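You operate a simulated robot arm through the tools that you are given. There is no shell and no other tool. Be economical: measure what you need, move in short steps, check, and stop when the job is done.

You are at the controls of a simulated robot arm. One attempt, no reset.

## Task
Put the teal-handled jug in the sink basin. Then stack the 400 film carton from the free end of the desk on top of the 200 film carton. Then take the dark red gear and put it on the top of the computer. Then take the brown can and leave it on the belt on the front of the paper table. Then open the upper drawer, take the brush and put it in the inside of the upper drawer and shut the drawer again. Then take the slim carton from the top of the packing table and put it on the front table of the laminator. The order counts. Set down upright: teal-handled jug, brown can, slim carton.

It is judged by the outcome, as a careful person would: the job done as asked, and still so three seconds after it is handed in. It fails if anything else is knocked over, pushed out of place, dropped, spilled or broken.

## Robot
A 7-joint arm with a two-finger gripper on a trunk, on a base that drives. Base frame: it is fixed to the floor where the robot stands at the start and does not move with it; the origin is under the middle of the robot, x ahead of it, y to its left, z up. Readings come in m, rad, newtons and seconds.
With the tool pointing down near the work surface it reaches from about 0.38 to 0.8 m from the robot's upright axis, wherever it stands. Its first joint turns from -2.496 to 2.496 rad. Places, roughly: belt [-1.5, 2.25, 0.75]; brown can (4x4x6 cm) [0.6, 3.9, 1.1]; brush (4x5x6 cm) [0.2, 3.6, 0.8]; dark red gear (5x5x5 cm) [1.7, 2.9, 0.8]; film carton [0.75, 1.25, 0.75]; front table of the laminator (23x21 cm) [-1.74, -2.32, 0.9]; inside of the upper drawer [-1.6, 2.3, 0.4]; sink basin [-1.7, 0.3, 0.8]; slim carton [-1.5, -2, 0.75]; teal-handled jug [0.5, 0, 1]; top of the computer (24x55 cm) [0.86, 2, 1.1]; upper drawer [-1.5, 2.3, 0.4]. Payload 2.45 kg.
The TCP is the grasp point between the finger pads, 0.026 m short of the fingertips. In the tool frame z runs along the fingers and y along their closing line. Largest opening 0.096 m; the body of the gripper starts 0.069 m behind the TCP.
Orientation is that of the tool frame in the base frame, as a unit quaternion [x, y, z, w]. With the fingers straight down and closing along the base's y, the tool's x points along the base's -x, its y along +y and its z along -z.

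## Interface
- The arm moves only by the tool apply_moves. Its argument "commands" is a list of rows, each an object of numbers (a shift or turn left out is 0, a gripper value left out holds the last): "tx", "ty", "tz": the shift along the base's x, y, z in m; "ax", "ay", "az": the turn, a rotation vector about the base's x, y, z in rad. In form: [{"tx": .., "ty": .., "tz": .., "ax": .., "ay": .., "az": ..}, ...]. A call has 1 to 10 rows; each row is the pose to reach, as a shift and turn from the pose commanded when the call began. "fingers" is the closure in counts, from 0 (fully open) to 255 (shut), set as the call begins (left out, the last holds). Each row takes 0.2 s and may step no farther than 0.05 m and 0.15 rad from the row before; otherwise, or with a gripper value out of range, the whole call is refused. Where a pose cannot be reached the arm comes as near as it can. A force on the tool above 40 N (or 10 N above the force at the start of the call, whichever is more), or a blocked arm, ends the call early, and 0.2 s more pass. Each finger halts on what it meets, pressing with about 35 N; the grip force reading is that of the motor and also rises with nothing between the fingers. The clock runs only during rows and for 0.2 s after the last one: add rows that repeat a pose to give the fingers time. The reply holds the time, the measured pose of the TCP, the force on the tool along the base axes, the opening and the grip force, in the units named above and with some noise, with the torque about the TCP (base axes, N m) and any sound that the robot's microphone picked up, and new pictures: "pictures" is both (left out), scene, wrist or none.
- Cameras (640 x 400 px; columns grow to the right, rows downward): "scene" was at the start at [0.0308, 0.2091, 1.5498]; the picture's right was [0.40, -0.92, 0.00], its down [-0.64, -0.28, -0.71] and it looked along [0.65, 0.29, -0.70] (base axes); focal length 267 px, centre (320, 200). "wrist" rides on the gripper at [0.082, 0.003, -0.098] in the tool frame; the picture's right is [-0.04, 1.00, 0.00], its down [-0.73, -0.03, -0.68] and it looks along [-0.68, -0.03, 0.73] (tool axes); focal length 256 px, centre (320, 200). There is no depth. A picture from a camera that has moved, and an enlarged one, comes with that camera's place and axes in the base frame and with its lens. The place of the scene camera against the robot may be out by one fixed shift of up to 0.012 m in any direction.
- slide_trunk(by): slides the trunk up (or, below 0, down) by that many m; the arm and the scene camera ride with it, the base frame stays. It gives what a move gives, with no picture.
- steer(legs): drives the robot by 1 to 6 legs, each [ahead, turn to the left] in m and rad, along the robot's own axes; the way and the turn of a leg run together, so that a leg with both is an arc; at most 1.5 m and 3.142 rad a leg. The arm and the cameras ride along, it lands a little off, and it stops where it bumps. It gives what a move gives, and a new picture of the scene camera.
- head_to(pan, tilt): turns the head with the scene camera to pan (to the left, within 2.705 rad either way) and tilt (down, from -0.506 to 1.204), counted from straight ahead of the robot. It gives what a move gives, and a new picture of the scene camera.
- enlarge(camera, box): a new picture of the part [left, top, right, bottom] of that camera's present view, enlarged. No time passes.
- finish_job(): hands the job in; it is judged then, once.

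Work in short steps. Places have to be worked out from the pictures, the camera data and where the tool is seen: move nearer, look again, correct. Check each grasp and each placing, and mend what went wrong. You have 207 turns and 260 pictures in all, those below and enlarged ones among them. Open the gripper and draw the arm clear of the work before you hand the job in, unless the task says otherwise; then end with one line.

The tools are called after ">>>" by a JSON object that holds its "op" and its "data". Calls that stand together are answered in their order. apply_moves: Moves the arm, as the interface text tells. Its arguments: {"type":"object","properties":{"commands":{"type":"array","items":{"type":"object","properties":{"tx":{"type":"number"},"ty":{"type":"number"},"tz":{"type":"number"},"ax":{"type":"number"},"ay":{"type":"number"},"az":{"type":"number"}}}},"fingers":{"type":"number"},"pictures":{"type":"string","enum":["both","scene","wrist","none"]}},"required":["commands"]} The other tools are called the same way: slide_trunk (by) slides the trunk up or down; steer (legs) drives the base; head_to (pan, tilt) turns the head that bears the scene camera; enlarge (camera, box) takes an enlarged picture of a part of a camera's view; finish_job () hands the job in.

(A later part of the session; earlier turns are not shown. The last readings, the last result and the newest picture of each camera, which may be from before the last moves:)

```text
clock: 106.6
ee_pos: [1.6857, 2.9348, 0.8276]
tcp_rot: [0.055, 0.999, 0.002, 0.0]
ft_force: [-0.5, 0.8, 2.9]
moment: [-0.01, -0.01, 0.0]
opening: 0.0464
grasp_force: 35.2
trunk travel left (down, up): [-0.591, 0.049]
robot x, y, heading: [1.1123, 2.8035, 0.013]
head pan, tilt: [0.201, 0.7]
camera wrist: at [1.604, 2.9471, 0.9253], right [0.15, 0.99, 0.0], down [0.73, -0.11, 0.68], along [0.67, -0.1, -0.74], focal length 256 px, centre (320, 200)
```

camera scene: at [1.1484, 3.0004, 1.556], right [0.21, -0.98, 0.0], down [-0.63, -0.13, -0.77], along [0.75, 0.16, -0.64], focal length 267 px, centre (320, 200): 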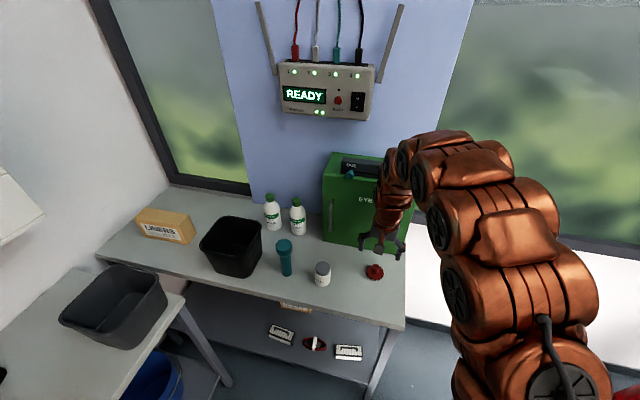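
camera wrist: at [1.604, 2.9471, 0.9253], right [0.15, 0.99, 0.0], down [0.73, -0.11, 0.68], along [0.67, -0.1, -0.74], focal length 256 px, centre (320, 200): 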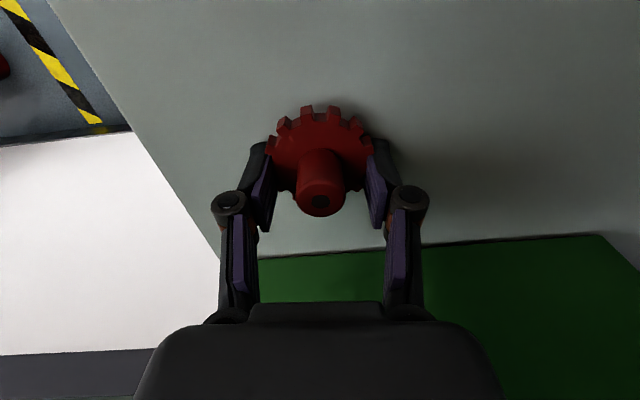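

It gripped the toothed disk near the fingertips; I reopen, go 1 cm lower and grip the disk more securely.

>>> {"op": "apply_moves", "data": {"commands": [{}, {}, {}, {"tz": -0.006}, {"tz": -0.012}], "fingers": 60, "pictures": "none"}}

>>> {"op": "apply_moves", "data": {"commands": [{}, {}, {}, {}], "fingers": 255, "pictures": "wrist"}}

```text
clock: 107.8
ee_pos: [1.6846, 2.9357, 0.8184]
tcp_rot: [0.054, 0.999, 0.004, 0.001]
ft_force: [-7.9, -2.3, 39.6]
moment: [-0.45, 0.38, -0.03]
opening: 0.0767
grasp_force: 18.8
trunk travel left (down, up): [-0.591, 0.049]
robot x, y, heading: [1.1118, 2.8028, 0.015]
head pan, tilt: [0.201, 0.7]
```

```text
clock: 108.2
ee_pos: [1.6843, 2.93, 0.822]
tcp_rot: [0.055, 0.998, 0.003, 0.003]
ft_force: [-17.7, -33.4, 70.3]
moment: [-3.01, 0.94, -0.05]
opening: 0.0624
grasp_force: 34.1
trunk travel left (down, up): [-0.591, 0.049]
robot x, y, heading: [1.1049, 2.8023, 0.005]
head pan, tilt: [0.201, 0.7]
stopped in row 1: the force on the tool passed its limit at 55 N (the readings are from after the stop); the commanded pose is now the measured one
camera wrist: at [1.6029, 2.9421, 0.9199], right [0.15, 0.99, 0.01], down [0.72, -0.11, 0.68], along [0.68, -0.1, -0.73], focal length 256 px, centre (320, 200)
```

wrist: 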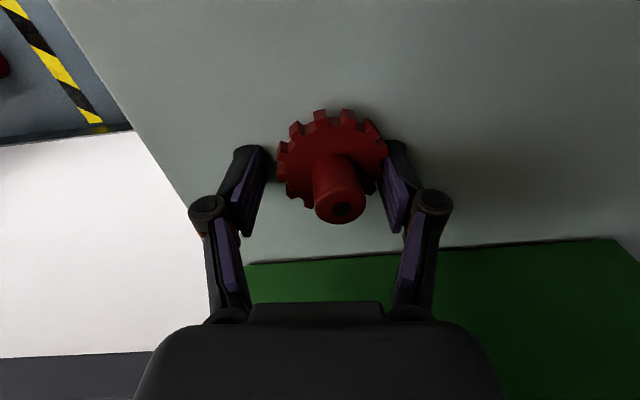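

The tips are pressing on the bench (top ≈0.795). Raise 6 mm while closing — the first depth was right.

>>> {"op": "apply_moves", "data": {"commands": [{"tz": 0.006}, {"tz": 0.006}, {"tz": 0.006}, {"tz": 0.006}], "fingers": 255, "pictures": "wrist"}}

```text
clock: 109.2
ee_pos: [1.686, 2.9356, 0.8247]
tcp_rot: [0.054, 0.999, 0.004, 0.003]
ft_force: [4.3, -7.1, 55.7]
moment: [-1.6, 0.33, 0.21]
opening: 0.0465
grasp_force: 34.9
trunk travel left (down, up): [-0.591, 0.049]
robot x, y, heading: [1.1106, 2.8029, 0.012]
head pan, tilt: [0.201, 0.7]
camera wrist: at [1.6044, 2.9473, 0.9225], right [0.15, 0.99, 0.01], down [0.72, -0.11, 0.68], along [0.68, -0.1, -0.73], focal length 256 px, centre (320, 200)
```

wrist: 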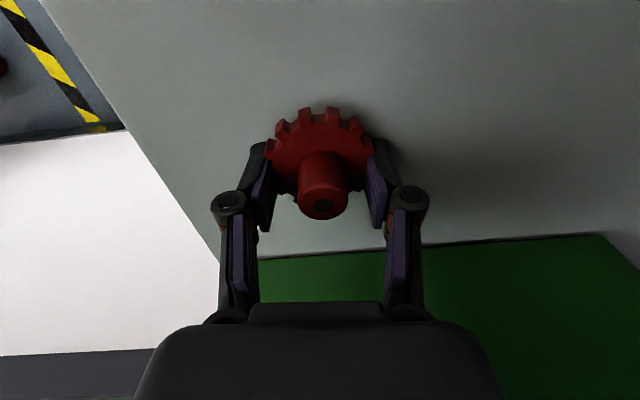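

Gripped on the disk at 0.0465, with tips still pressing down. Lift gently and check.

>>> {"op": "apply_moves", "data": {"commands": [{"tz": 0.01}, {"tz": 0.03}, {"tz": 0.06}, {"tz": 0.1}], "pictures": "both"}}

```text
clock: 110.2
ee_pos: [1.6869, 2.9343, 0.9232]
tcp_rot: [0.054, 0.999, 0.002, 0.001]
ft_force: [-0.8, 0.7, -1.0]
moment: [0.0, 0.02, 0.01]
opening: 0.0463
grasp_force: 35.1
trunk travel left (down, up): [-0.591, 0.049]
robot x, y, heading: [1.1137, 2.8034, 0.008]
head pan, tilt: [0.201, 0.7]
camera scene: at [1.1489, 3.0003, 1.5559], right [0.21, -0.98, 0.0], down [-0.63, -0.13, -0.76], along [0.75, 0.16, -0.64], focal length 267 px, centre (320, 200)
camera wrist: at [1.6055, 2.9465, 1.0209], right [0.15, 0.99, 0.01], down [0.72, -0.11, 0.68], along [0.67, -0.1, -0.73], focal length 256 px, centre (320, 200)
```

scene: 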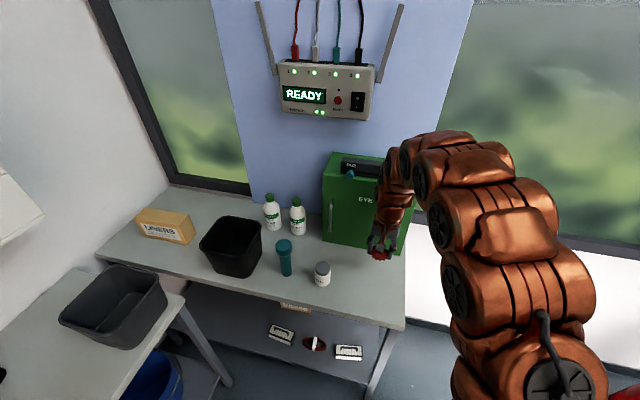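
wrist: 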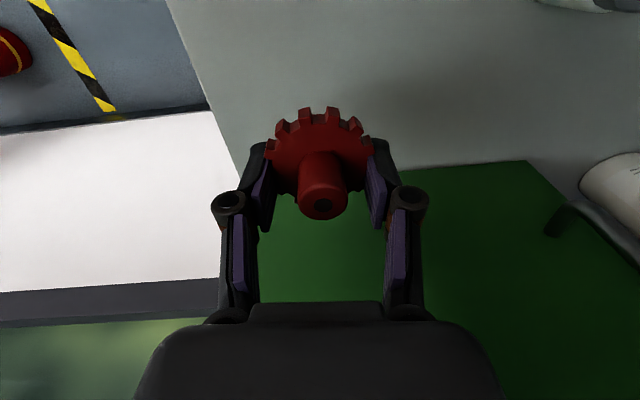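

Held firmly. Raise high and pull in, then back off 0.35 m and turn right toward the computer (top ≈1.1).

>>> {"op": "apply_moves", "data": {"commands": [{"tz": 0.045}, {"tx": -0.02, "tz": 0.09}, {"tx": -0.04, "tz": 0.13}, {"tx": -0.06, "tz": 0.17}, {"tx": -0.08, "tz": 0.21}, {"tx": -0.1, "tz": 0.25}, {"tx": -0.11, "tz": 0.29}, {"tx": -0.12, "tz": 0.33}], "pictures": "none"}}

>>> {"op": "steer", "data": {"legs": [[-0.3, 0], [0, -1.58]]}}

>>> {"op": "head_to", "data": {"pan": 0.1, "tilt": 0.7}}

```text
clock: 112.0
ee_pos: [1.5661, 2.9355, 1.2536]
tcp_rot: [0.055, 0.998, 0.002, 0.0]
ft_force: [0.7, -0.2, 0.1]
moment: [0.0, 0.04, -0.03]
opening: 0.0463
grasp_force: 34.6
trunk travel left (down, up): [-0.591, 0.049]
robot x, y, heading: [1.1124, 2.8042, 0.009]
head pan, tilt: [0.201, 0.7]
```

```text
clock: 117.8
ee_pos: [0.9333, 2.3453, 1.2538]
tcp_rot: [0.75, 0.662, 0.001, 0.002]
ft_force: [0.4, -0.7, 0.5]
moment: [-0.02, -0.01, -0.01]
opening: 0.0462
grasp_force: 34.6
trunk travel left (down, up): [-0.591, 0.049]
robot x, y, heading: [0.8112, 2.7974, -1.579]
head pan, tilt: [0.201, 0.7]
camera scene: at [1.0146, 2.7642, 1.556], right [-0.98, -0.2, 0.0], down [-0.13, 0.63, -0.76], along [0.15, -0.75, -0.64], focal length 267 px, centre (320, 200)
```

scene: 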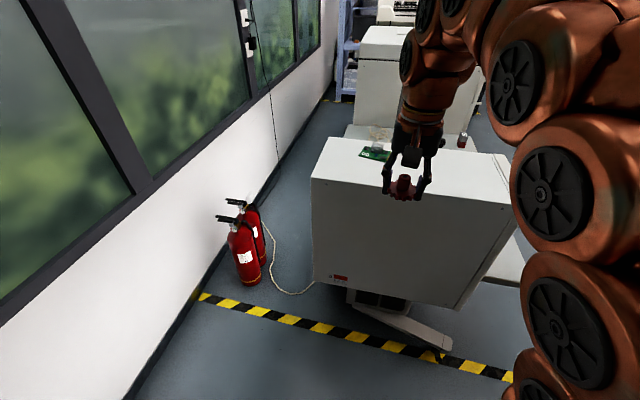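

```text
clock: 118.5
ee_pos: [0.9337, 2.3446, 1.2515]
tcp_rot: [0.75, 0.661, 0.001, 0.003]
ft_force: [0.3, 0.0, -0.6]
moment: [-0.02, -0.02, 0.01]
opening: 0.0464
grasp_force: 35.0
trunk travel left (down, up): [-0.591, 0.049]
robot x, y, heading: [0.8087, 2.7995, -1.579]
head pan, tilt: [0.099, 0.7]
camera scene: at [1.0061, 2.7629, 1.556], right [-1.0, -0.1, 0.0], down [-0.06, 0.64, -0.76], along [0.07, -0.76, -0.64], focal length 267 px, centre (320, 200)
```

scene: 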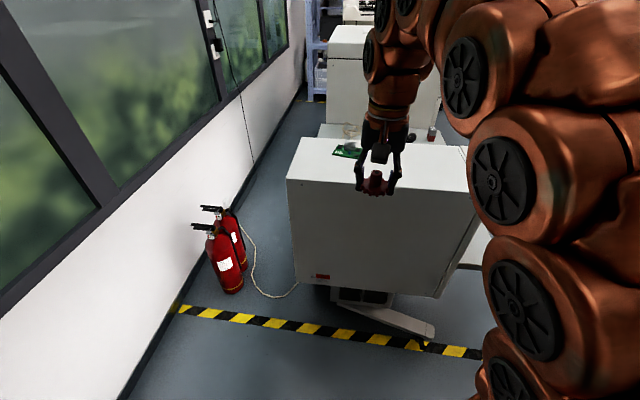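

Computer top spans x≈0.62–1.16, y≈1.88–2.14, with a green card near [0.99,1.95]. Drive 0.2 closer, then move the gear over [0.80,2.03].

>>> {"op": "steer", "data": {"legs": [[0.2, 0]]}}

>>> {"op": "apply_moves", "data": {"commands": [{"tx": -0.03, "ty": -0.02}, {"tx": -0.06, "ty": -0.05}, {"tx": -0.09, "ty": -0.08}, {"tx": -0.13, "ty": -0.1}]}}

```text
clock: 120.1
ee_pos: [0.9323, 2.1446, 1.2532]
tcp_rot: [0.75, 0.662, 0.001, 0.002]
ft_force: [-0.1, 0.1, 0.1]
moment: [-0.02, 0.03, 0.0]
opening: 0.0458
grasp_force: 34.8
trunk travel left (down, up): [-0.591, 0.049]
robot x, y, heading: [0.8104, 2.5982, -1.576]
head pan, tilt: [0.099, 0.7]
camera scene: at [1.0052, 2.5615, 1.556], right [-1.0, -0.09, 0.0], down [-0.06, 0.64, -0.77], along [0.07, -0.76, -0.64], focal length 267 px, centre (320, 200)
```

scene: 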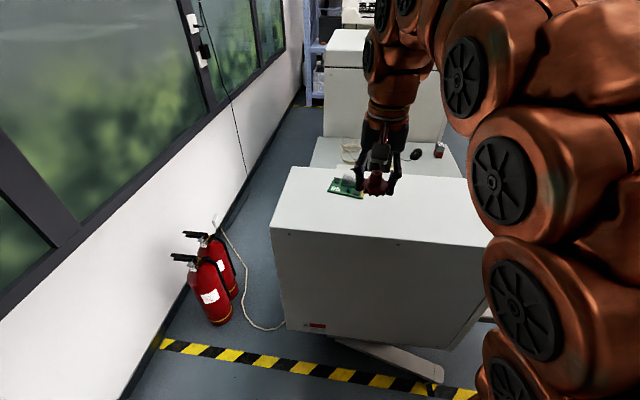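

```text
clock: 121.1
ee_pos: [0.8012, 2.0436, 1.254]
tcp_rot: [0.75, 0.662, 0.002, 0.003]
ft_force: [0.2, 0.1, -0.2]
moment: [-0.03, 0.04, 0.0]
opening: 0.0459
grasp_force: 34.6
trunk travel left (down, up): [-0.591, 0.049]
robot x, y, heading: [0.8061, 2.601, -1.575]
head pan, tilt: [0.099, 0.7]
camera scene: at [1.0056, 2.5614, 1.5559], right [-1.0, -0.09, 0.0], down [-0.06, 0.64, -0.77], along [0.07, -0.76, -0.64], focal length 267 px, centre (320, 200)
camera wrist: at [0.8138, 2.1251, 1.3525], right [0.99, -0.16, 0.01], down [-0.12, -0.72, 0.68], along [-0.11, -0.67, -0.73], focal length 256 px, centre (320, 200)
```

scene: 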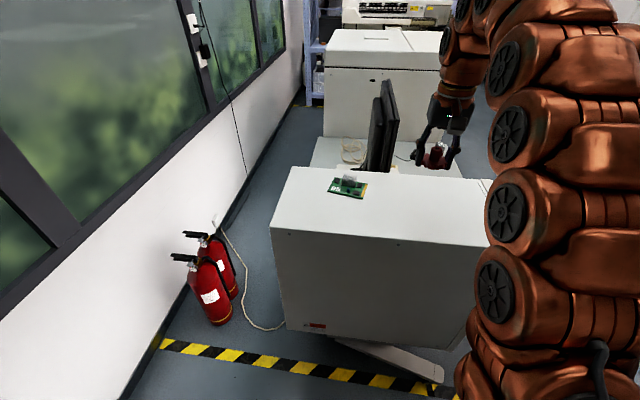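
wrist: 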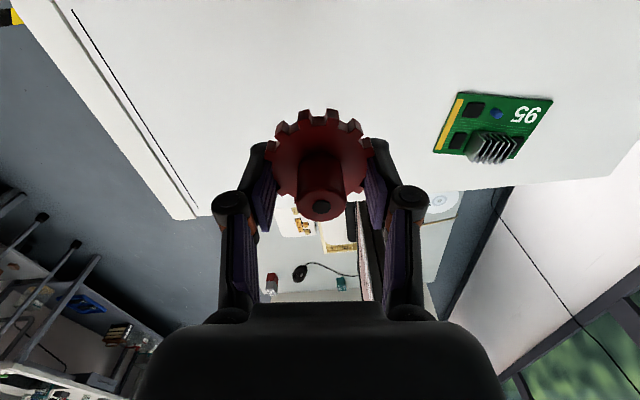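

Position is well inside the top. Lower slowly until contact.

>>> {"op": "apply_moves", "data": {"commands": [{"ty": -0.015, "tz": -0.03}, {"ty": -0.015, "tz": -0.06}, {"ty": -0.015, "tz": -0.085}, {"ty": -0.015, "tz": -0.1}], "pictures": "none"}}

>>> {"op": "apply_moves", "data": {"commands": [{"tz": -0.004}, {"tz": -0.008}], "pictures": "scene"}}

```text
clock: 122.1
ee_pos: [0.8024, 2.0291, 1.1529]
tcp_rot: [0.749, 0.662, 0.001, 0.002]
ft_force: [0.3, 0.0, -0.4]
moment: [-0.04, 0.0, 0.0]
opening: 0.0462
grasp_force: 35.2
trunk travel left (down, up): [-0.591, 0.049]
robot x, y, heading: [0.808, 2.6007, -1.578]
head pan, tilt: [0.099, 0.7]
```

```text
clock: 122.7
ee_pos: [0.8025, 2.0281, 1.1454]
tcp_rot: [0.749, 0.662, 0.001, 0.002]
ft_force: [1.6, 0.0, -0.9]
moment: [-0.01, 0.01, -0.02]
opening: 0.046
grasp_force: 35.4
trunk travel left (down, up): [-0.591, 0.049]
robot x, y, heading: [0.8057, 2.6027, -1.577]
head pan, tilt: [0.099, 0.7]
camera scene: at [1.0051, 2.5613, 1.556], right [-1.0, -0.09, 0.0], down [-0.06, 0.64, -0.76], along [0.07, -0.76, -0.64], focal length 267 px, centre (320, 200)
```

scene: 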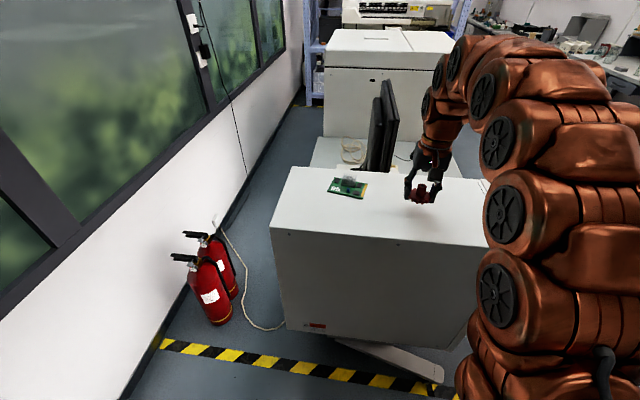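

>>> {"op": "enlarge", "data": {"camera": "scene", "box": [370, 140, 490, 240]}}

>>> {"op": "apply_moves", "data": {"commands": [{"tz": -0.004}, {"tz": -0.008}, {"tz": -0.011}], "pictures": "none"}}

```text
4.00 times, centred on (430, 190) of scene
camera zoom: at [1.0051, 2.5613, 1.556], right [-1.0, -0.09, 0.0], down [-0.06, 0.64, -0.76], along [0.07, -0.76, -0.64], focal length 1067 px, centre (-120, 240)
```

zoom: 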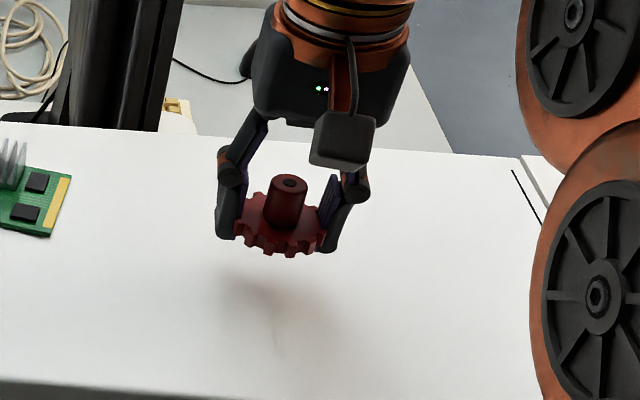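

```text
clock: 123.5
ee_pos: [0.8023, 2.0277, 1.1334]
tcp_rot: [0.75, 0.662, 0.001, 0.003]
ft_force: [-0.4, -0.3, 0.0]
moment: [0.02, 0.03, -0.01]
opening: 0.0461
grasp_force: 35.3
trunk travel left (down, up): [-0.591, 0.049]
robot x, y, heading: [0.8115, 2.6013, -1.576]
head pan, tilt: [0.099, 0.7]
```

>>> {"op": "apply_moves", "data": {"commands": [{"tz": -0.003}, {"tz": -0.006}, {"tz": -0.009}], "pictures": "none"}}

>>> {"op": "enlarge", "data": {"camera": "scene", "box": [370, 140, 490, 240]}}

```text
clock: 124.3
ee_pos: [0.8025, 2.0278, 1.1243]
tcp_rot: [0.75, 0.662, 0.001, 0.003]
ft_force: [0.5, -0.6, -0.5]
moment: [-0.01, 0.02, 0.02]
opening: 0.0459
grasp_force: 34.8
trunk travel left (down, up): [-0.591, 0.049]
robot x, y, heading: [0.8081, 2.6026, -1.577]
head pan, tilt: [0.099, 0.7]
```

```text
4.00 times, centred on (430, 190) of scene
camera zoom: at [1.0051, 2.5613, 1.556], right [-1.0, -0.09, 0.0], down [-0.06, 0.64, -0.76], along [0.07, -0.76, -0.64], focal length 1067 px, centre (-120, 240)
```

zoom: 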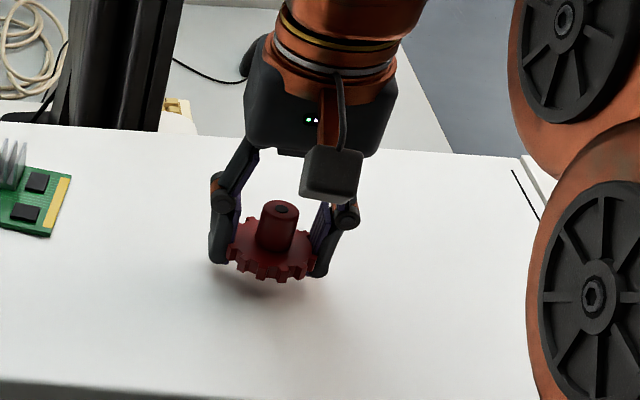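

Nearly there; keep lowering in small steps.

>>> {"op": "apply_moves", "data": {"commands": [{"tz": -0.003}, {"tz": -0.006}], "pictures": "none"}}

>>> {"op": "apply_moves", "data": {"commands": [{"tz": -0.003}, {"tz": -0.005}], "pictures": "none"}}

>>> {"op": "enlarge", "data": {"camera": "scene", "box": [370, 140, 490, 240]}}

```text
clock: 124.9
ee_pos: [0.8017, 2.0289, 1.119]
tcp_rot: [0.75, 0.662, 0.001, 0.002]
ft_force: [0.8, -0.2, -0.5]
moment: [-0.01, -0.02, -0.03]
opening: 0.0463
grasp_force: 35.0
trunk travel left (down, up): [-0.591, 0.049]
robot x, y, heading: [0.8123, 2.603, -1.573]
head pan, tilt: [0.099, 0.7]
```

```text
clock: 125.5
ee_pos: [0.8024, 2.0288, 1.1148]
tcp_rot: [0.75, 0.662, 0.001, 0.004]
ft_force: [-0.3, -0.6, 9.9]
moment: [0.05, 0.25, 0.01]
opening: 0.0458
grasp_force: 34.6
trunk travel left (down, up): [-0.591, 0.049]
robot x, y, heading: [0.811, 2.5979, -1.576]
head pan, tilt: [0.099, 0.7]
```

```text
4.00 times, centred on (430, 190) of scene
camera zoom: at [1.0051, 2.5617, 1.5563], right [-1.0, -0.09, 0.0], down [-0.06, 0.64, -0.77], along [0.07, -0.76, -0.64], focal length 1067 px, centre (-120, 240)
```

zoom: 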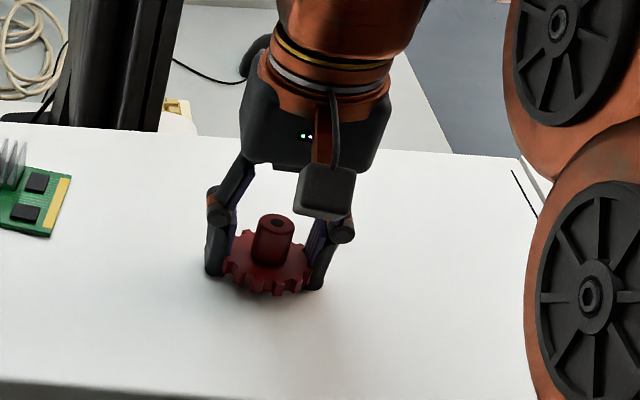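

Contact. Open and rise.

>>> {"op": "apply_moves", "data": {"commands": [{"tz": 0.001}, {"tz": 0.003}, {"tz": 0.005}, {"tz": 0.005}, {"tz": 0.04}, {"tz": 0.08}, {"tz": 0.12}], "fingers": 0, "pictures": "scene"}}

>>> {"op": "enlarge", "data": {"camera": "scene", "box": [370, 140, 490, 240]}}

```text
clock: 127.1
ee_pos: [0.8028, 2.0276, 1.2354]
tcp_rot: [0.75, 0.662, 0.0, 0.004]
ft_force: [-0.6, -0.1, 0.2]
moment: [0.0, 0.0, -0.02]
opening: 0.0959
grasp_force: 0.0
trunk travel left (down, up): [-0.591, 0.049]
robot x, y, heading: [0.809, 2.5986, -1.576]
head pan, tilt: [0.099, 0.7]
camera scene: at [1.0051, 2.5612, 1.556], right [-1.0, -0.09, 0.0], down [-0.06, 0.64, -0.76], along [0.07, -0.76, -0.64], focal length 267 px, centre (320, 200)
```

scene: 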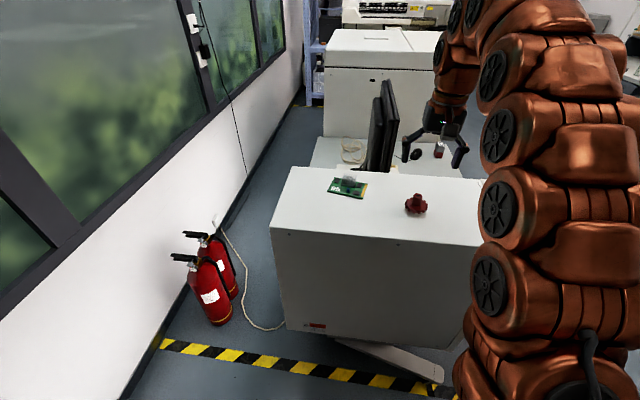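

```text
4.00 times, centred on (430, 190) of scene
camera zoom: at [1.0051, 2.5612, 1.556], right [-1.0, -0.09, 0.0], down [-0.06, 0.64, -0.76], along [0.07, -0.76, -0.64], focal length 1067 px, centre (-120, 240)
```

zoom: 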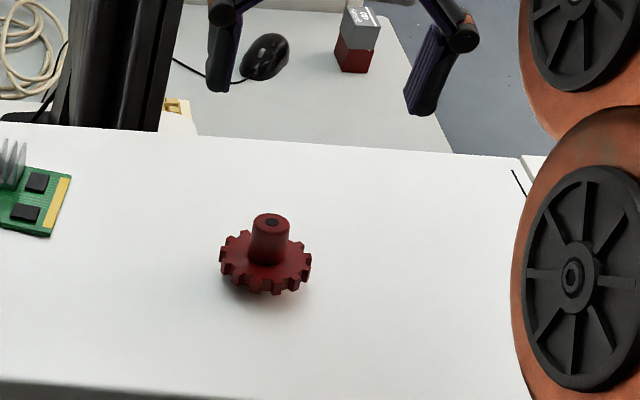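

Gear is on the computer. Now to the brown can (~[0.6,3.9,1.1]): back off, turn right via −x, move to x≈0.55, and face +y.

>>> {"op": "steer", "data": {"legs": [[-0.2, 0], [0, -1.57], [0.3, 0], [0, -1.57]]}}

>>> {"op": "head_to", "data": {"pan": 0.15, "tilt": 0.6}}

```text
clock: 138.0
ee_pos: [0.5169, 3.3715, 1.2352]
tcp_rot: [-0.661, 0.75, 0.003, -0.001]
ft_force: [0.4, -0.3, -0.9]
moment: [-0.02, 0.01, -0.03]
opening: 0.0962
grasp_force: 0.1
trunk travel left (down, up): [-0.591, 0.049]
robot x, y, heading: [0.5113, 2.7988, 1.56]
head pan, tilt: [0.099, 0.7]
camera scene: at [0.3256, 2.832, 1.556], right [1.0, 0.09, 0.0], down [0.06, -0.64, -0.76], along [-0.07, 0.76, -0.64], focal length 267 px, centre (320, 200)
```

scene: 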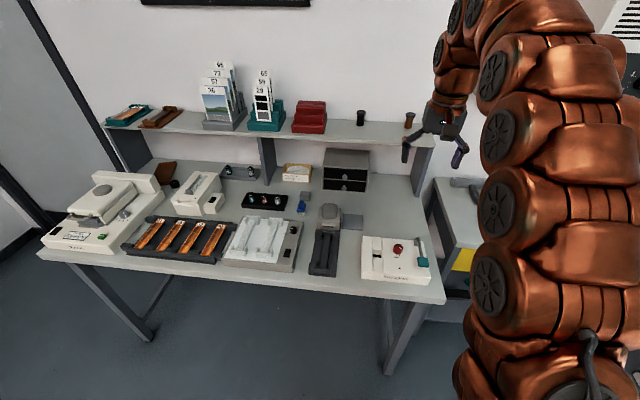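

```text
clock: 138.7
ee_pos: [0.5172, 3.373, 1.2344]
tcp_rot: [-0.661, 0.751, 0.003, 0.0]
ft_force: [1.5, 0.0, 0.4]
moment: [0.01, 0.03, 0.01]
opening: 0.0962
grasp_force: 0.1
trunk travel left (down, up): [-0.591, 0.049]
robot x, y, heading: [0.5105, 2.7982, 1.561]
head pan, tilt: [0.15, 0.6]
camera scene: at [0.3209, 2.8349, 1.5646], right [0.99, 0.14, 0.0], down [0.08, -0.56, -0.82], along [-0.12, 0.82, -0.57], focal length 267 px, centre (320, 200)
```

scene: 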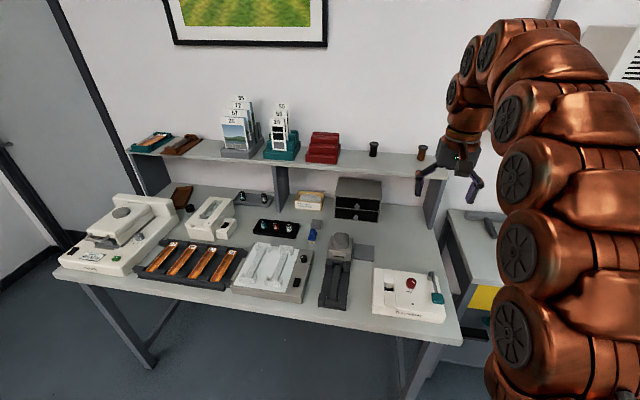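

>>> {"op": "enlarge", "data": {"camera": "scene", "box": [340, 120, 480, 220]}}

>>> {"op": "enlarge", "data": {"camera": "scene", "box": [220, 180, 460, 330]}}

```text
4.00 times, centred on (410, 170) of scene
camera zoom: at [0.3209, 2.8349, 1.5646], right [0.99, 0.14, 0.0], down [0.08, -0.56, -0.82], along [-0.12, 0.82, -0.57], focal length 1067 px, centre (-40, 320)
```

zoom: 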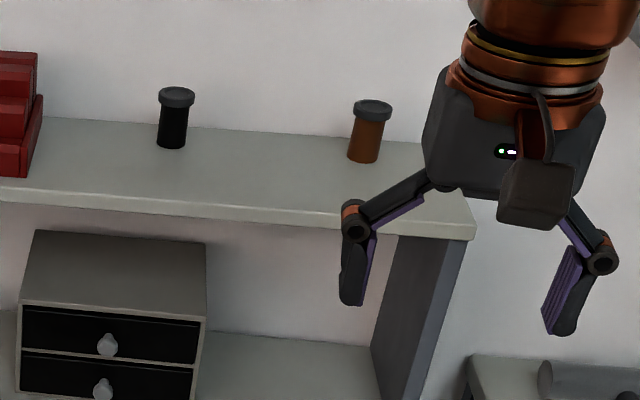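

```text
2.67 times, centred on (340, 255) of scene
camera zoom: at [0.3209, 2.8349, 1.5646], right [0.99, 0.14, 0.0], down [0.08, -0.56, -0.82], along [-0.12, 0.82, -0.57], focal length 711 px, centre (267, 53)
```

zoom: 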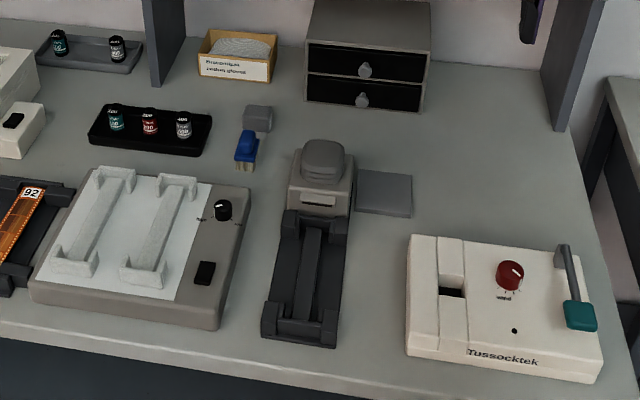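

Can ≈[0.585,3.888,1.10] on the rear shelf; bench front y≈3.30, right end x≈0.65. I'll stand near the corner at ≈[0.93,3.08] and reach diagonally with a pitched hand. First retract the arm and drive.

>>> {"op": "apply_moves", "data": {"commands": [{"ty": -0.04}, {"ty": -0.08}, {"ty": -0.12}], "pictures": "none"}}

>>> {"op": "steer", "data": {"legs": [[0, -0.97], [0.5, 0], [0, 1.39]]}}

>>> {"op": "head_to", "data": {"pan": 0.0, "tilt": 0.6}}

```text
clock: 139.5
ee_pos: [0.5182, 3.2506, 1.234]
tcp_rot: [-0.661, 0.751, 0.002, -0.002]
ft_force: [-0.5, -0.4, 0.0]
moment: [-0.02, 0.0, -0.02]
opening: 0.0958
grasp_force: 0.1
trunk travel left (down, up): [-0.591, 0.049]
robot x, y, heading: [0.5085, 2.7992, 1.565]
head pan, tilt: [0.15, 0.6]
```

```text
clock: 148.3
ee_pos: [0.7399, 3.4933, 1.2349]
tcp_rot: [0.804, -0.594, -0.002, 0.002]
ft_force: [-0.3, 0.1, 0.8]
moment: [-0.01, 0.0, 0.0]
opening: 0.0958
grasp_force: 0.0
trunk travel left (down, up): [-0.591, 0.049]
robot x, y, heading: [0.9192, 3.0791, 1.988]
head pan, tilt: [0.15, 0.6]
camera scene: at [0.7311, 3.0311, 1.5646], right [0.84, 0.54, 0.0], down [0.3, -0.48, -0.83], along [-0.44, 0.7, -0.56], focal length 267 px, centre (320, 200)
```

scene: 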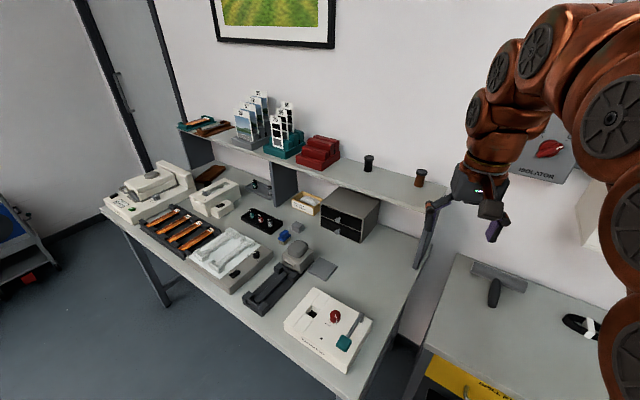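

```text
clock: 149.0
ee_pos: [0.7408, 3.4953, 1.234]
tcp_rot: [0.804, -0.594, -0.003, 0.002]
ft_force: [-0.3, -0.5, -0.4]
moment: [0.02, -0.01, 0.0]
opening: 0.0958
grasp_force: 0.1
trunk travel left (down, up): [-0.591, 0.049]
robot x, y, heading: [0.921, 3.0807, 1.988]
head pan, tilt: [0.0, 0.6]
camera scene: at [0.7428, 3.0373, 1.5646], right [0.91, 0.41, 0.0], down [0.23, -0.52, -0.83], along [-0.33, 0.75, -0.56], focal length 267 px, centre (320, 200)
```

scene: 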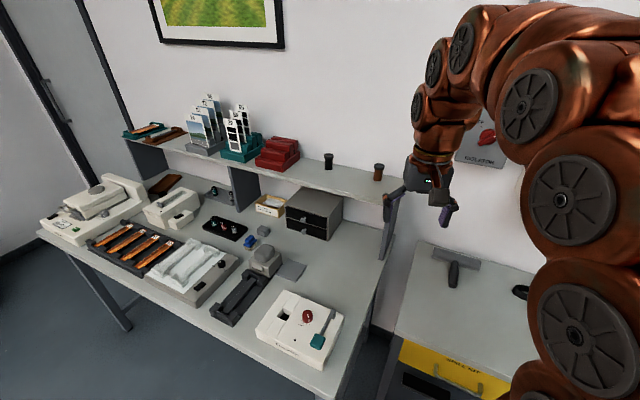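

Can triangulated at ≈[0.59,3.92,1.09], 0.9 m off, so I raise the trunk and pitch the hand forward ~0.65 rad while approaching partway.

>>> {"op": "slide_trunk", "data": {"by": 0.045}}

>>> {"op": "apply_moves", "data": {"commands": [{"tx": -0.01, "ty": 0.02, "ax": 0.125, "ay": 0.038}, {"tx": -0.02, "ty": 0.05, "tz": -0.01, "ax": 0.25, "ay": 0.076}, {"tx": -0.035, "ty": 0.085, "tz": -0.02, "ax": 0.373, "ay": 0.114}, {"tx": -0.05, "ty": 0.125, "tz": -0.025, "ax": 0.497, "ay": 0.152}, {"tx": -0.065, "ty": 0.165, "tz": -0.03, "ax": 0.621, "ay": 0.19}, {"tx": -0.08, "ty": 0.205, "tz": -0.03, "ax": 0.621, "ay": 0.19}]}}

```text
clock: 149.8
ee_pos: [0.7401, 3.4939, 1.2787]
tcp_rot: [0.804, -0.594, -0.003, 0.001]
ft_force: [-0.9, 0.0, 0.3]
moment: [-0.01, 0.01, 0.0]
opening: 0.0961
grasp_force: 0.0
trunk travel left (down, up): [-0.636, 0.004]
robot x, y, heading: [0.9207, 3.079, 1.989]
head pan, tilt: [0.0, 0.6]
```

```text
clock: 151.2
ee_pos: [0.6611, 3.7001, 1.2495]
tcp_rot: [0.763, -0.562, -0.259, -0.188]
ft_force: [-0.3, -2.8, -0.1]
moment: [-0.01, -0.04, -0.03]
opening: 0.0958
grasp_force: 0.1
trunk travel left (down, up): [-0.636, 0.004]
robot x, y, heading: [0.9169, 3.0812, 1.99]
head pan, tilt: [0.0, 0.6]
camera scene: at [0.7429, 3.037, 1.6097], right [0.91, 0.41, 0.0], down [0.23, -0.52, -0.83], along [-0.33, 0.75, -0.56], focal length 267 px, centre (320, 200)
camera wrist: at [0.6943, 3.5808, 1.2776], right [-0.96, -0.27, 0.03], down [-0.02, 0.17, 0.98], along [-0.27, 0.95, -0.17], focal length 256 px, centre (320, 200)
```

scene: 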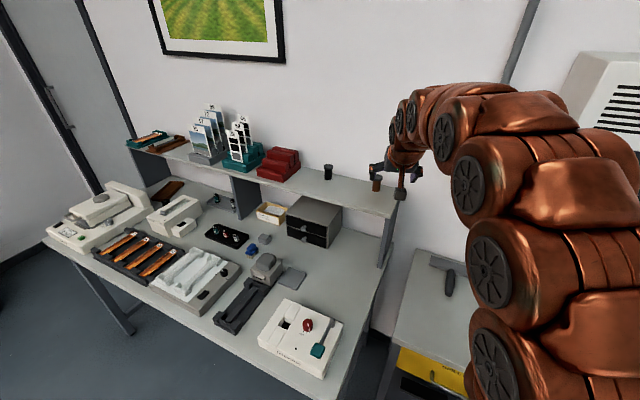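
wrist: 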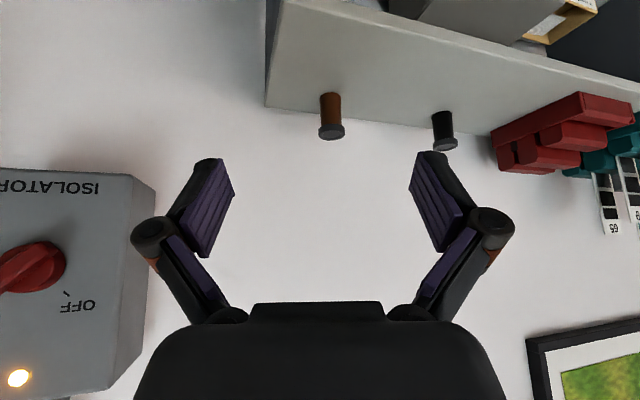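

Can seen clearly ahead, about [0.58,3.91,1.085]. Approach to the pre-grasp point.

>>> {"op": "apply_moves", "data": {"commands": [{"tx": -0.015, "ty": 0.04, "tz": -0.015}, {"tx": -0.03, "ty": 0.08, "tz": -0.035}, {"tx": -0.045, "ty": 0.115, "tz": -0.06}]}}

```text
clock: 152.1
ee_pos: [0.6148, 3.8158, 1.1886]
tcp_rot: [0.763, -0.562, -0.259, -0.188]
ft_force: [0.2, -1.1, 0.5]
moment: [0.01, 0.02, -0.01]
opening: 0.0959
grasp_force: 0.0
trunk travel left (down, up): [-0.636, 0.004]
robot x, y, heading: [0.9182, 3.0798, 1.991]
head pan, tilt: [0.0, 0.6]
camera scene: at [0.7429, 3.0371, 1.6096], right [0.91, 0.41, 0.0], down [0.23, -0.52, -0.83], along [-0.33, 0.75, -0.56], focal length 267 px, centre (320, 200)
camera wrist: at [0.6486, 3.6958, 1.2167], right [-0.96, -0.27, 0.03], down [-0.02, 0.17, 0.98], along [-0.27, 0.95, -0.17], focal length 256 px, centre (320, 200)
```

scene: 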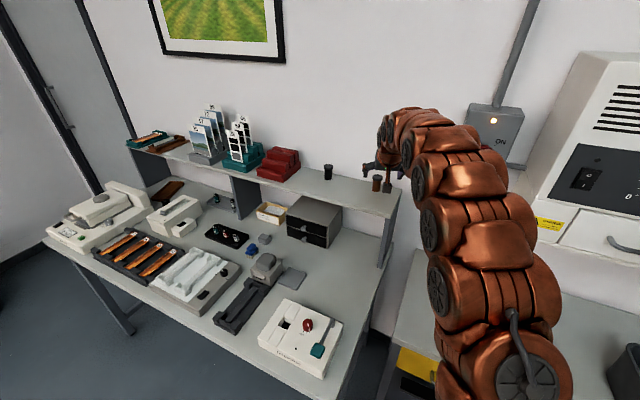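
wrist: 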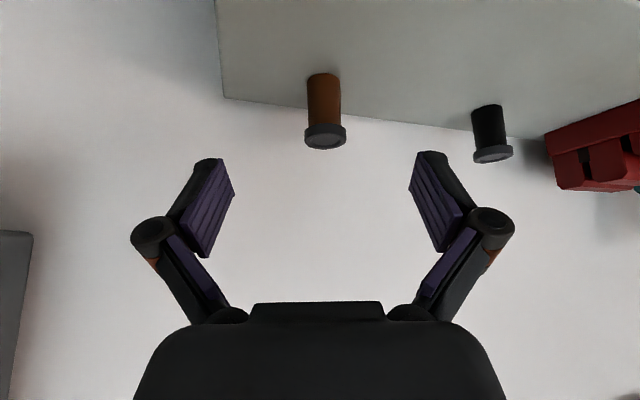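

>>> {"op": "apply_moves", "data": {"commands": [{"tx": -0.008, "ty": 0.025, "tz": -0.03}, {"tx": -0.016, "ty": 0.05, "tz": -0.058}]}}

>>> {"op": "enlarge", "data": {"camera": "scene", "box": [330, 130, 450, 220]}}

```text
clock: 152.7
ee_pos: [0.6, 3.8648, 1.1325]
tcp_rot: [0.762, -0.562, -0.26, -0.189]
ft_force: [-0.2, -0.6, 0.1]
moment: [0.02, 0.03, -0.03]
opening: 0.096
grasp_force: 0.0
trunk travel left (down, up): [-0.636, 0.004]
robot x, y, heading: [0.9198, 3.0813, 1.987]
head pan, tilt: [0.0, 0.6]
camera scene: at [0.743, 3.0368, 1.6097], right [0.91, 0.41, 0.0], down [0.23, -0.52, -0.83], along [-0.33, 0.75, -0.56], focal length 267 px, centre (320, 200)
camera wrist: at [0.6327, 3.7459, 1.1611], right [-0.96, -0.27, 0.03], down [-0.02, 0.17, 0.98], along [-0.27, 0.95, -0.17], focal length 256 px, centre (320, 200)
```

scene: 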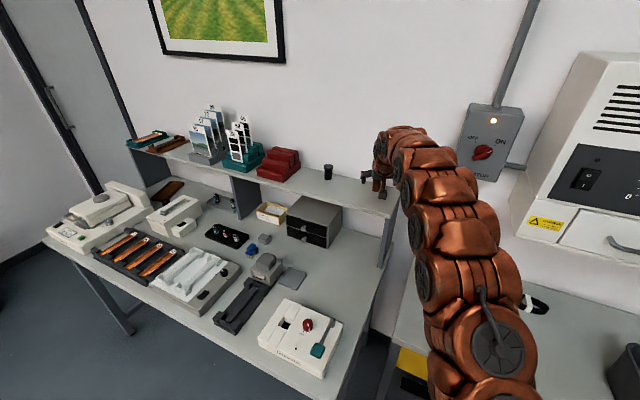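
wrist: 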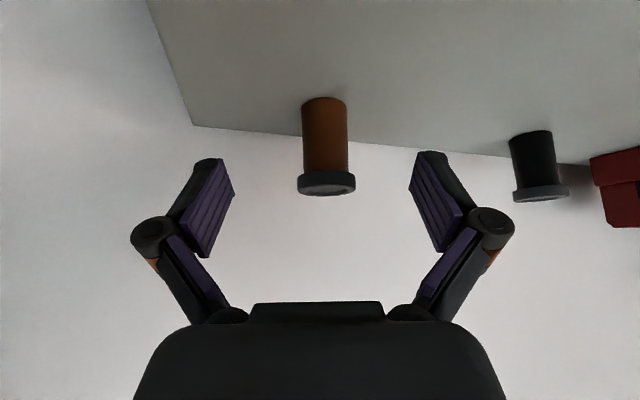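

```text
4.44 times, centred on (390, 175) of scene
camera zoom: at [0.743, 3.0368, 1.6097], right [0.91, 0.41, 0.0], down [0.23, -0.52, -0.83], along [-0.33, 0.75, -0.56], focal length 1185 px, centre (9, 311)
```

zoom: 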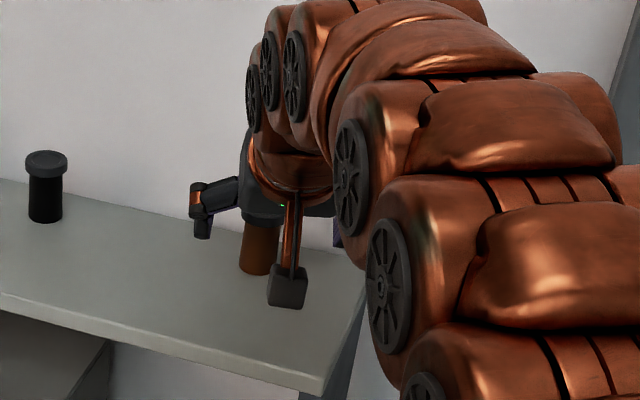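

Can at ≈[0.58,3.912], z 1.055–1.12. Move in to the grasp point and close.

>>> {"op": "apply_moves", "data": {"commands": [{"tx": -0.009, "ty": 0.022, "tz": -0.018}, {"tx": -0.018, "ty": 0.045, "tz": -0.034}], "pictures": "wrist"}}

```text
clock: 153.2
ee_pos: [0.5813, 3.91, 1.0963]
tcp_rot: [0.762, -0.563, -0.258, -0.189]
ft_force: [0.0, 0.2, 1.4]
moment: [-0.02, 0.03, -0.01]
opening: 0.0959
grasp_force: 0.1
trunk travel left (down, up): [-0.636, 0.004]
robot x, y, heading: [0.9201, 3.0808, 1.987]
head pan, tilt: [0.0, 0.6]
camera wrist: at [0.6147, 3.7908, 1.1254], right [-0.96, -0.27, 0.03], down [-0.02, 0.17, 0.98], along [-0.27, 0.95, -0.17], focal length 256 px, centre (320, 200)
```

wrist: 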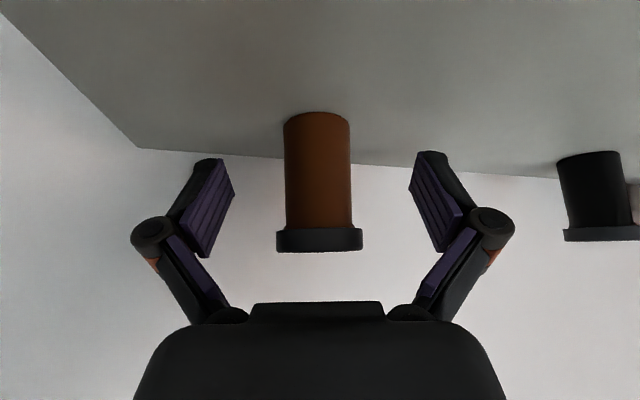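

>>> {"op": "apply_moves", "data": {"commands": [{}, {}, {}, {}, {}, {}], "fingers": 255, "pictures": "wrist"}}

```text
clock: 154.7
ee_pos: [0.5821, 3.9109, 1.0988]
tcp_rot: [0.762, -0.563, -0.259, -0.19]
ft_force: [6.0, 3.9, 12.9]
moment: [0.25, -0.38, 0.02]
opening: 0.0258
grasp_force: 35.2
trunk travel left (down, up): [-0.636, 0.004]
robot x, y, heading: [0.9189, 3.0794, 1.986]
head pan, tilt: [0.0, 0.6]
heard: snap
camera wrist: at [0.616, 3.791, 1.127], right [-0.96, -0.27, 0.03], down [-0.02, 0.17, 0.98], along [-0.27, 0.95, -0.17], focal length 256 px, centre (320, 200)
```

wrist: 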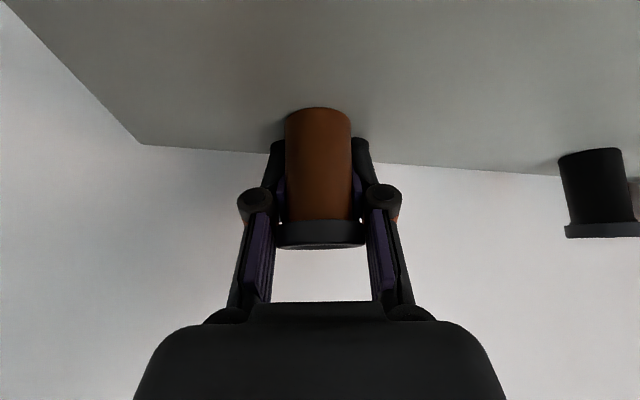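

A "snap" was heard; let me inspect the can closely.

>>> {"op": "enlarge", "data": {"camera": "wrist", "box": [240, 90, 400, 270]}}

>>> {"op": "enlarge", "data": {"camera": "scene", "box": [340, 130, 440, 220]}}

```text
2.22 times, centred on (320, 180) of wrist
camera zoom: at [0.616, 3.791, 1.127], right [-0.96, -0.27, 0.03], down [-0.02, 0.17, 0.98], along [-0.27, 0.95, -0.17], focal length 569 px, centre (320, 244)
```

zoom: 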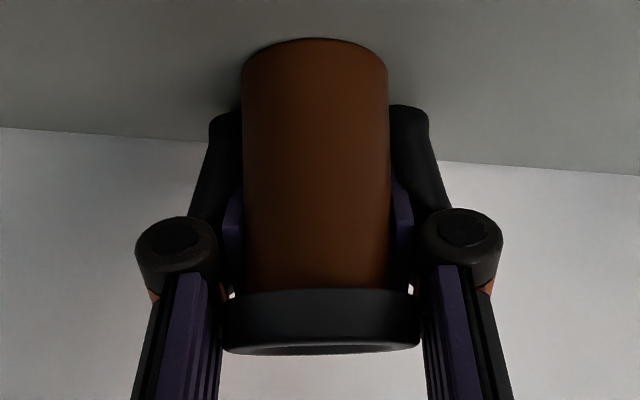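

```text
4.44 times, centred on (390, 175) of scene
camera zoom: at [0.7437, 3.0369, 1.6099], right [0.91, 0.4, 0.0], down [0.23, -0.52, -0.83], along [-0.33, 0.75, -0.56], focal length 1185 px, centre (9, 311)
```

zoom: 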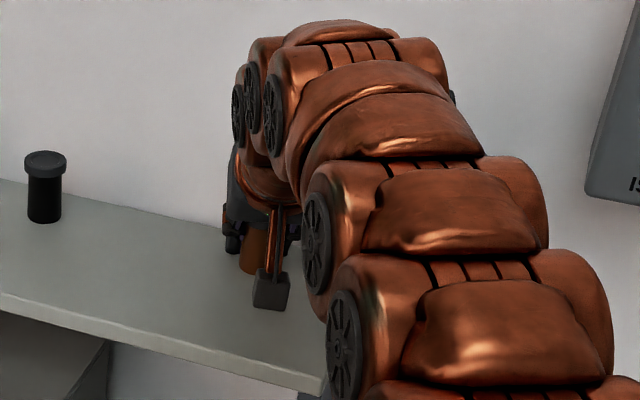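

The can looks intact. Lift gently and check it follows.

>>> {"op": "apply_moves", "data": {"commands": [{"tz": 0.015}, {"tz": 0.04}, {"tz": 0.07}], "pictures": "wrist"}}

>>> {"op": "enlarge", "data": {"camera": "wrist", "box": [240, 90, 400, 270]}}

```text
clock: 155.4
ee_pos: [0.5798, 3.9101, 1.1672]
tcp_rot: [0.763, -0.562, -0.258, -0.189]
ft_force: [0.5, 0.3, 0.0]
moment: [-0.01, 0.01, -0.01]
opening: 0.0258
grasp_force: 35.2
trunk travel left (down, up): [-0.636, 0.004]
robot x, y, heading: [0.9199, 3.084, 1.984]
head pan, tilt: [0.0, 0.6]
camera wrist: at [0.614, 3.7904, 1.196], right [-0.96, -0.27, 0.03], down [-0.02, 0.17, 0.98], along [-0.27, 0.95, -0.17], focal length 256 px, centre (320, 200)
```

wrist: 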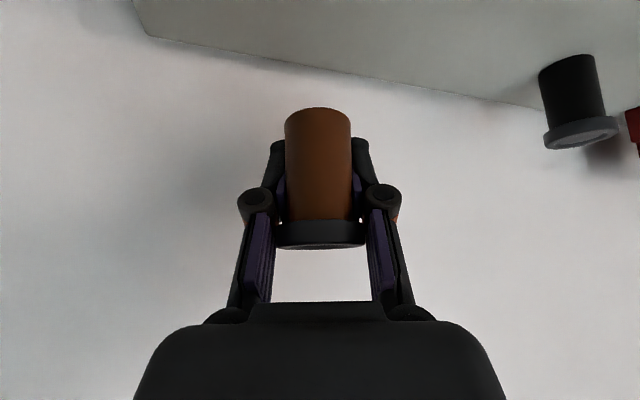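

```text
2.22 times, centred on (320, 180) of wrist
camera zoom: at [0.614, 3.7904, 1.196], right [-0.96, -0.27, 0.03], down [-0.02, 0.17, 0.98], along [-0.27, 0.95, -0.17], focal length 569 px, centre (320, 244)
```

zoom: 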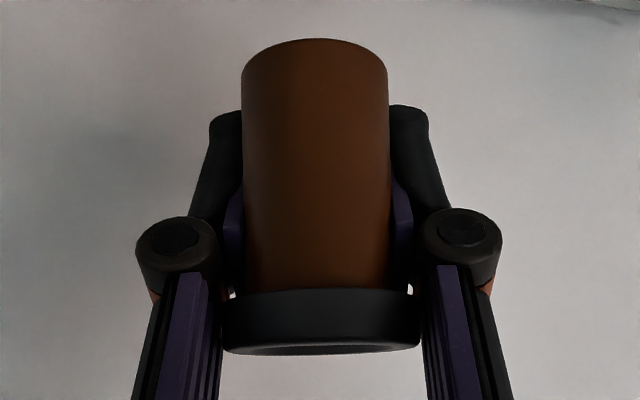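

Held upright. Retract the arm keeping the pitch, then drive back across the room toward the paper table.

>>> {"op": "apply_moves", "data": {"commands": [{"tx": 0.015, "ty": -0.04, "tz": 0.02}, {"tx": 0.03, "ty": -0.08, "tz": 0.03}, {"tx": 0.047, "ty": -0.12, "tz": 0.03}, {"tx": 0.064, "ty": -0.16, "tz": 0.03}, {"tx": 0.08, "ty": -0.2, "tz": 0.03}, {"tx": 0.096, "ty": -0.245, "tz": 0.03}, {"tx": 0.112, "ty": -0.29, "tz": 0.03}, {"tx": 0.128, "ty": -0.33, "tz": 0.03}, {"tx": 0.144, "ty": -0.37, "tz": 0.03}], "pictures": "none"}}

>>> {"op": "steer", "data": {"legs": [[-0.25, 0], [0, 1.448], [1.4, 0]]}}

>>> {"op": "head_to", "data": {"pan": 0.0, "tilt": 0.65}}

```text
clock: 157.4
ee_pos: [0.7235, 3.5412, 1.1959]
tcp_rot: [0.763, -0.562, -0.258, -0.188]
ft_force: [0.6, 1.1, 0.4]
moment: [-0.02, -0.01, -0.02]
opening: 0.0256
grasp_force: 34.9
trunk travel left (down, up): [-0.636, 0.004]
robot x, y, heading: [0.9187, 3.08, 1.987]
head pan, tilt: [0.0, 0.6]
```

```text
clock: 169.5
ee_pos: [-0.7993, 2.2859, 1.1967]
tcp_rot: [0.943, 0.088, -0.319, 0.032]
ft_force: [-0.3, -0.7, 0.2]
moment: [0.01, 0.02, 0.03]
opening: 0.0257
grasp_force: 35.3
trunk travel left (down, up): [-0.636, 0.004]
robot x, y, heading: [-0.3215, 2.4255, -2.837]
head pan, tilt: [0.0, 0.6]
camera scene: at [-0.296, 2.238, 1.6096], right [-0.3, 0.95, 0.0], down [0.54, 0.17, -0.83], along [-0.79, -0.25, -0.56], focal length 267 px, centre (320, 200)
```

scene: 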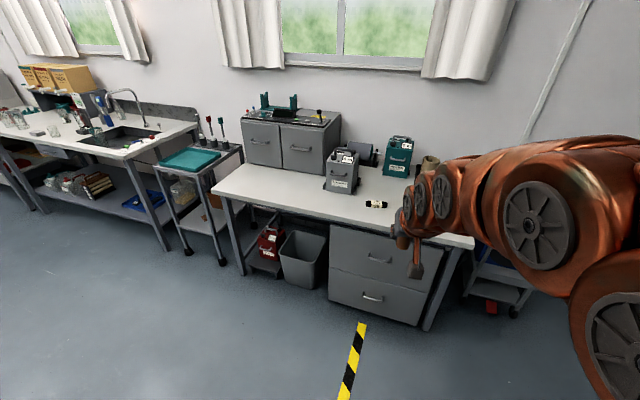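

```text
clock: 170.1
ee_pos: [-0.7991, 2.286, 1.1978]
tcp_rot: [0.943, 0.088, -0.319, 0.031]
ft_force: [-0.1, 1.4, 0.6]
moment: [0.0, -0.02, -0.01]
opening: 0.0256
grasp_force: 35.1
trunk travel left (down, up): [-0.636, 0.004]
robot x, y, heading: [-0.322, 2.4301, -2.841]
head pan, tilt: [0.0, 0.649]
camera scene: at [-0.2945, 2.2384, 1.6054], right [-0.3, 0.95, 0.0], down [0.58, 0.18, -0.8], along [-0.76, -0.24, -0.6], focal length 267 px, centre (320, 200)
```

scene: 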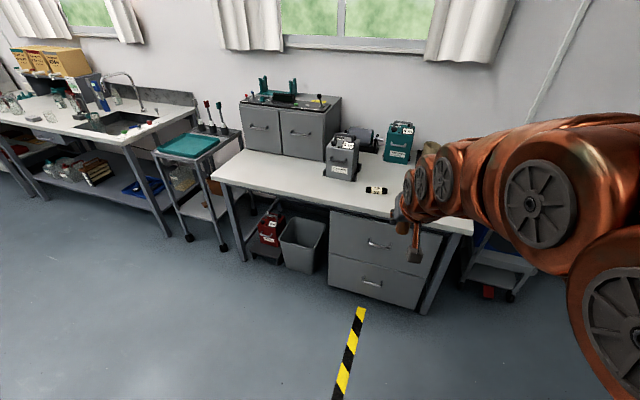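

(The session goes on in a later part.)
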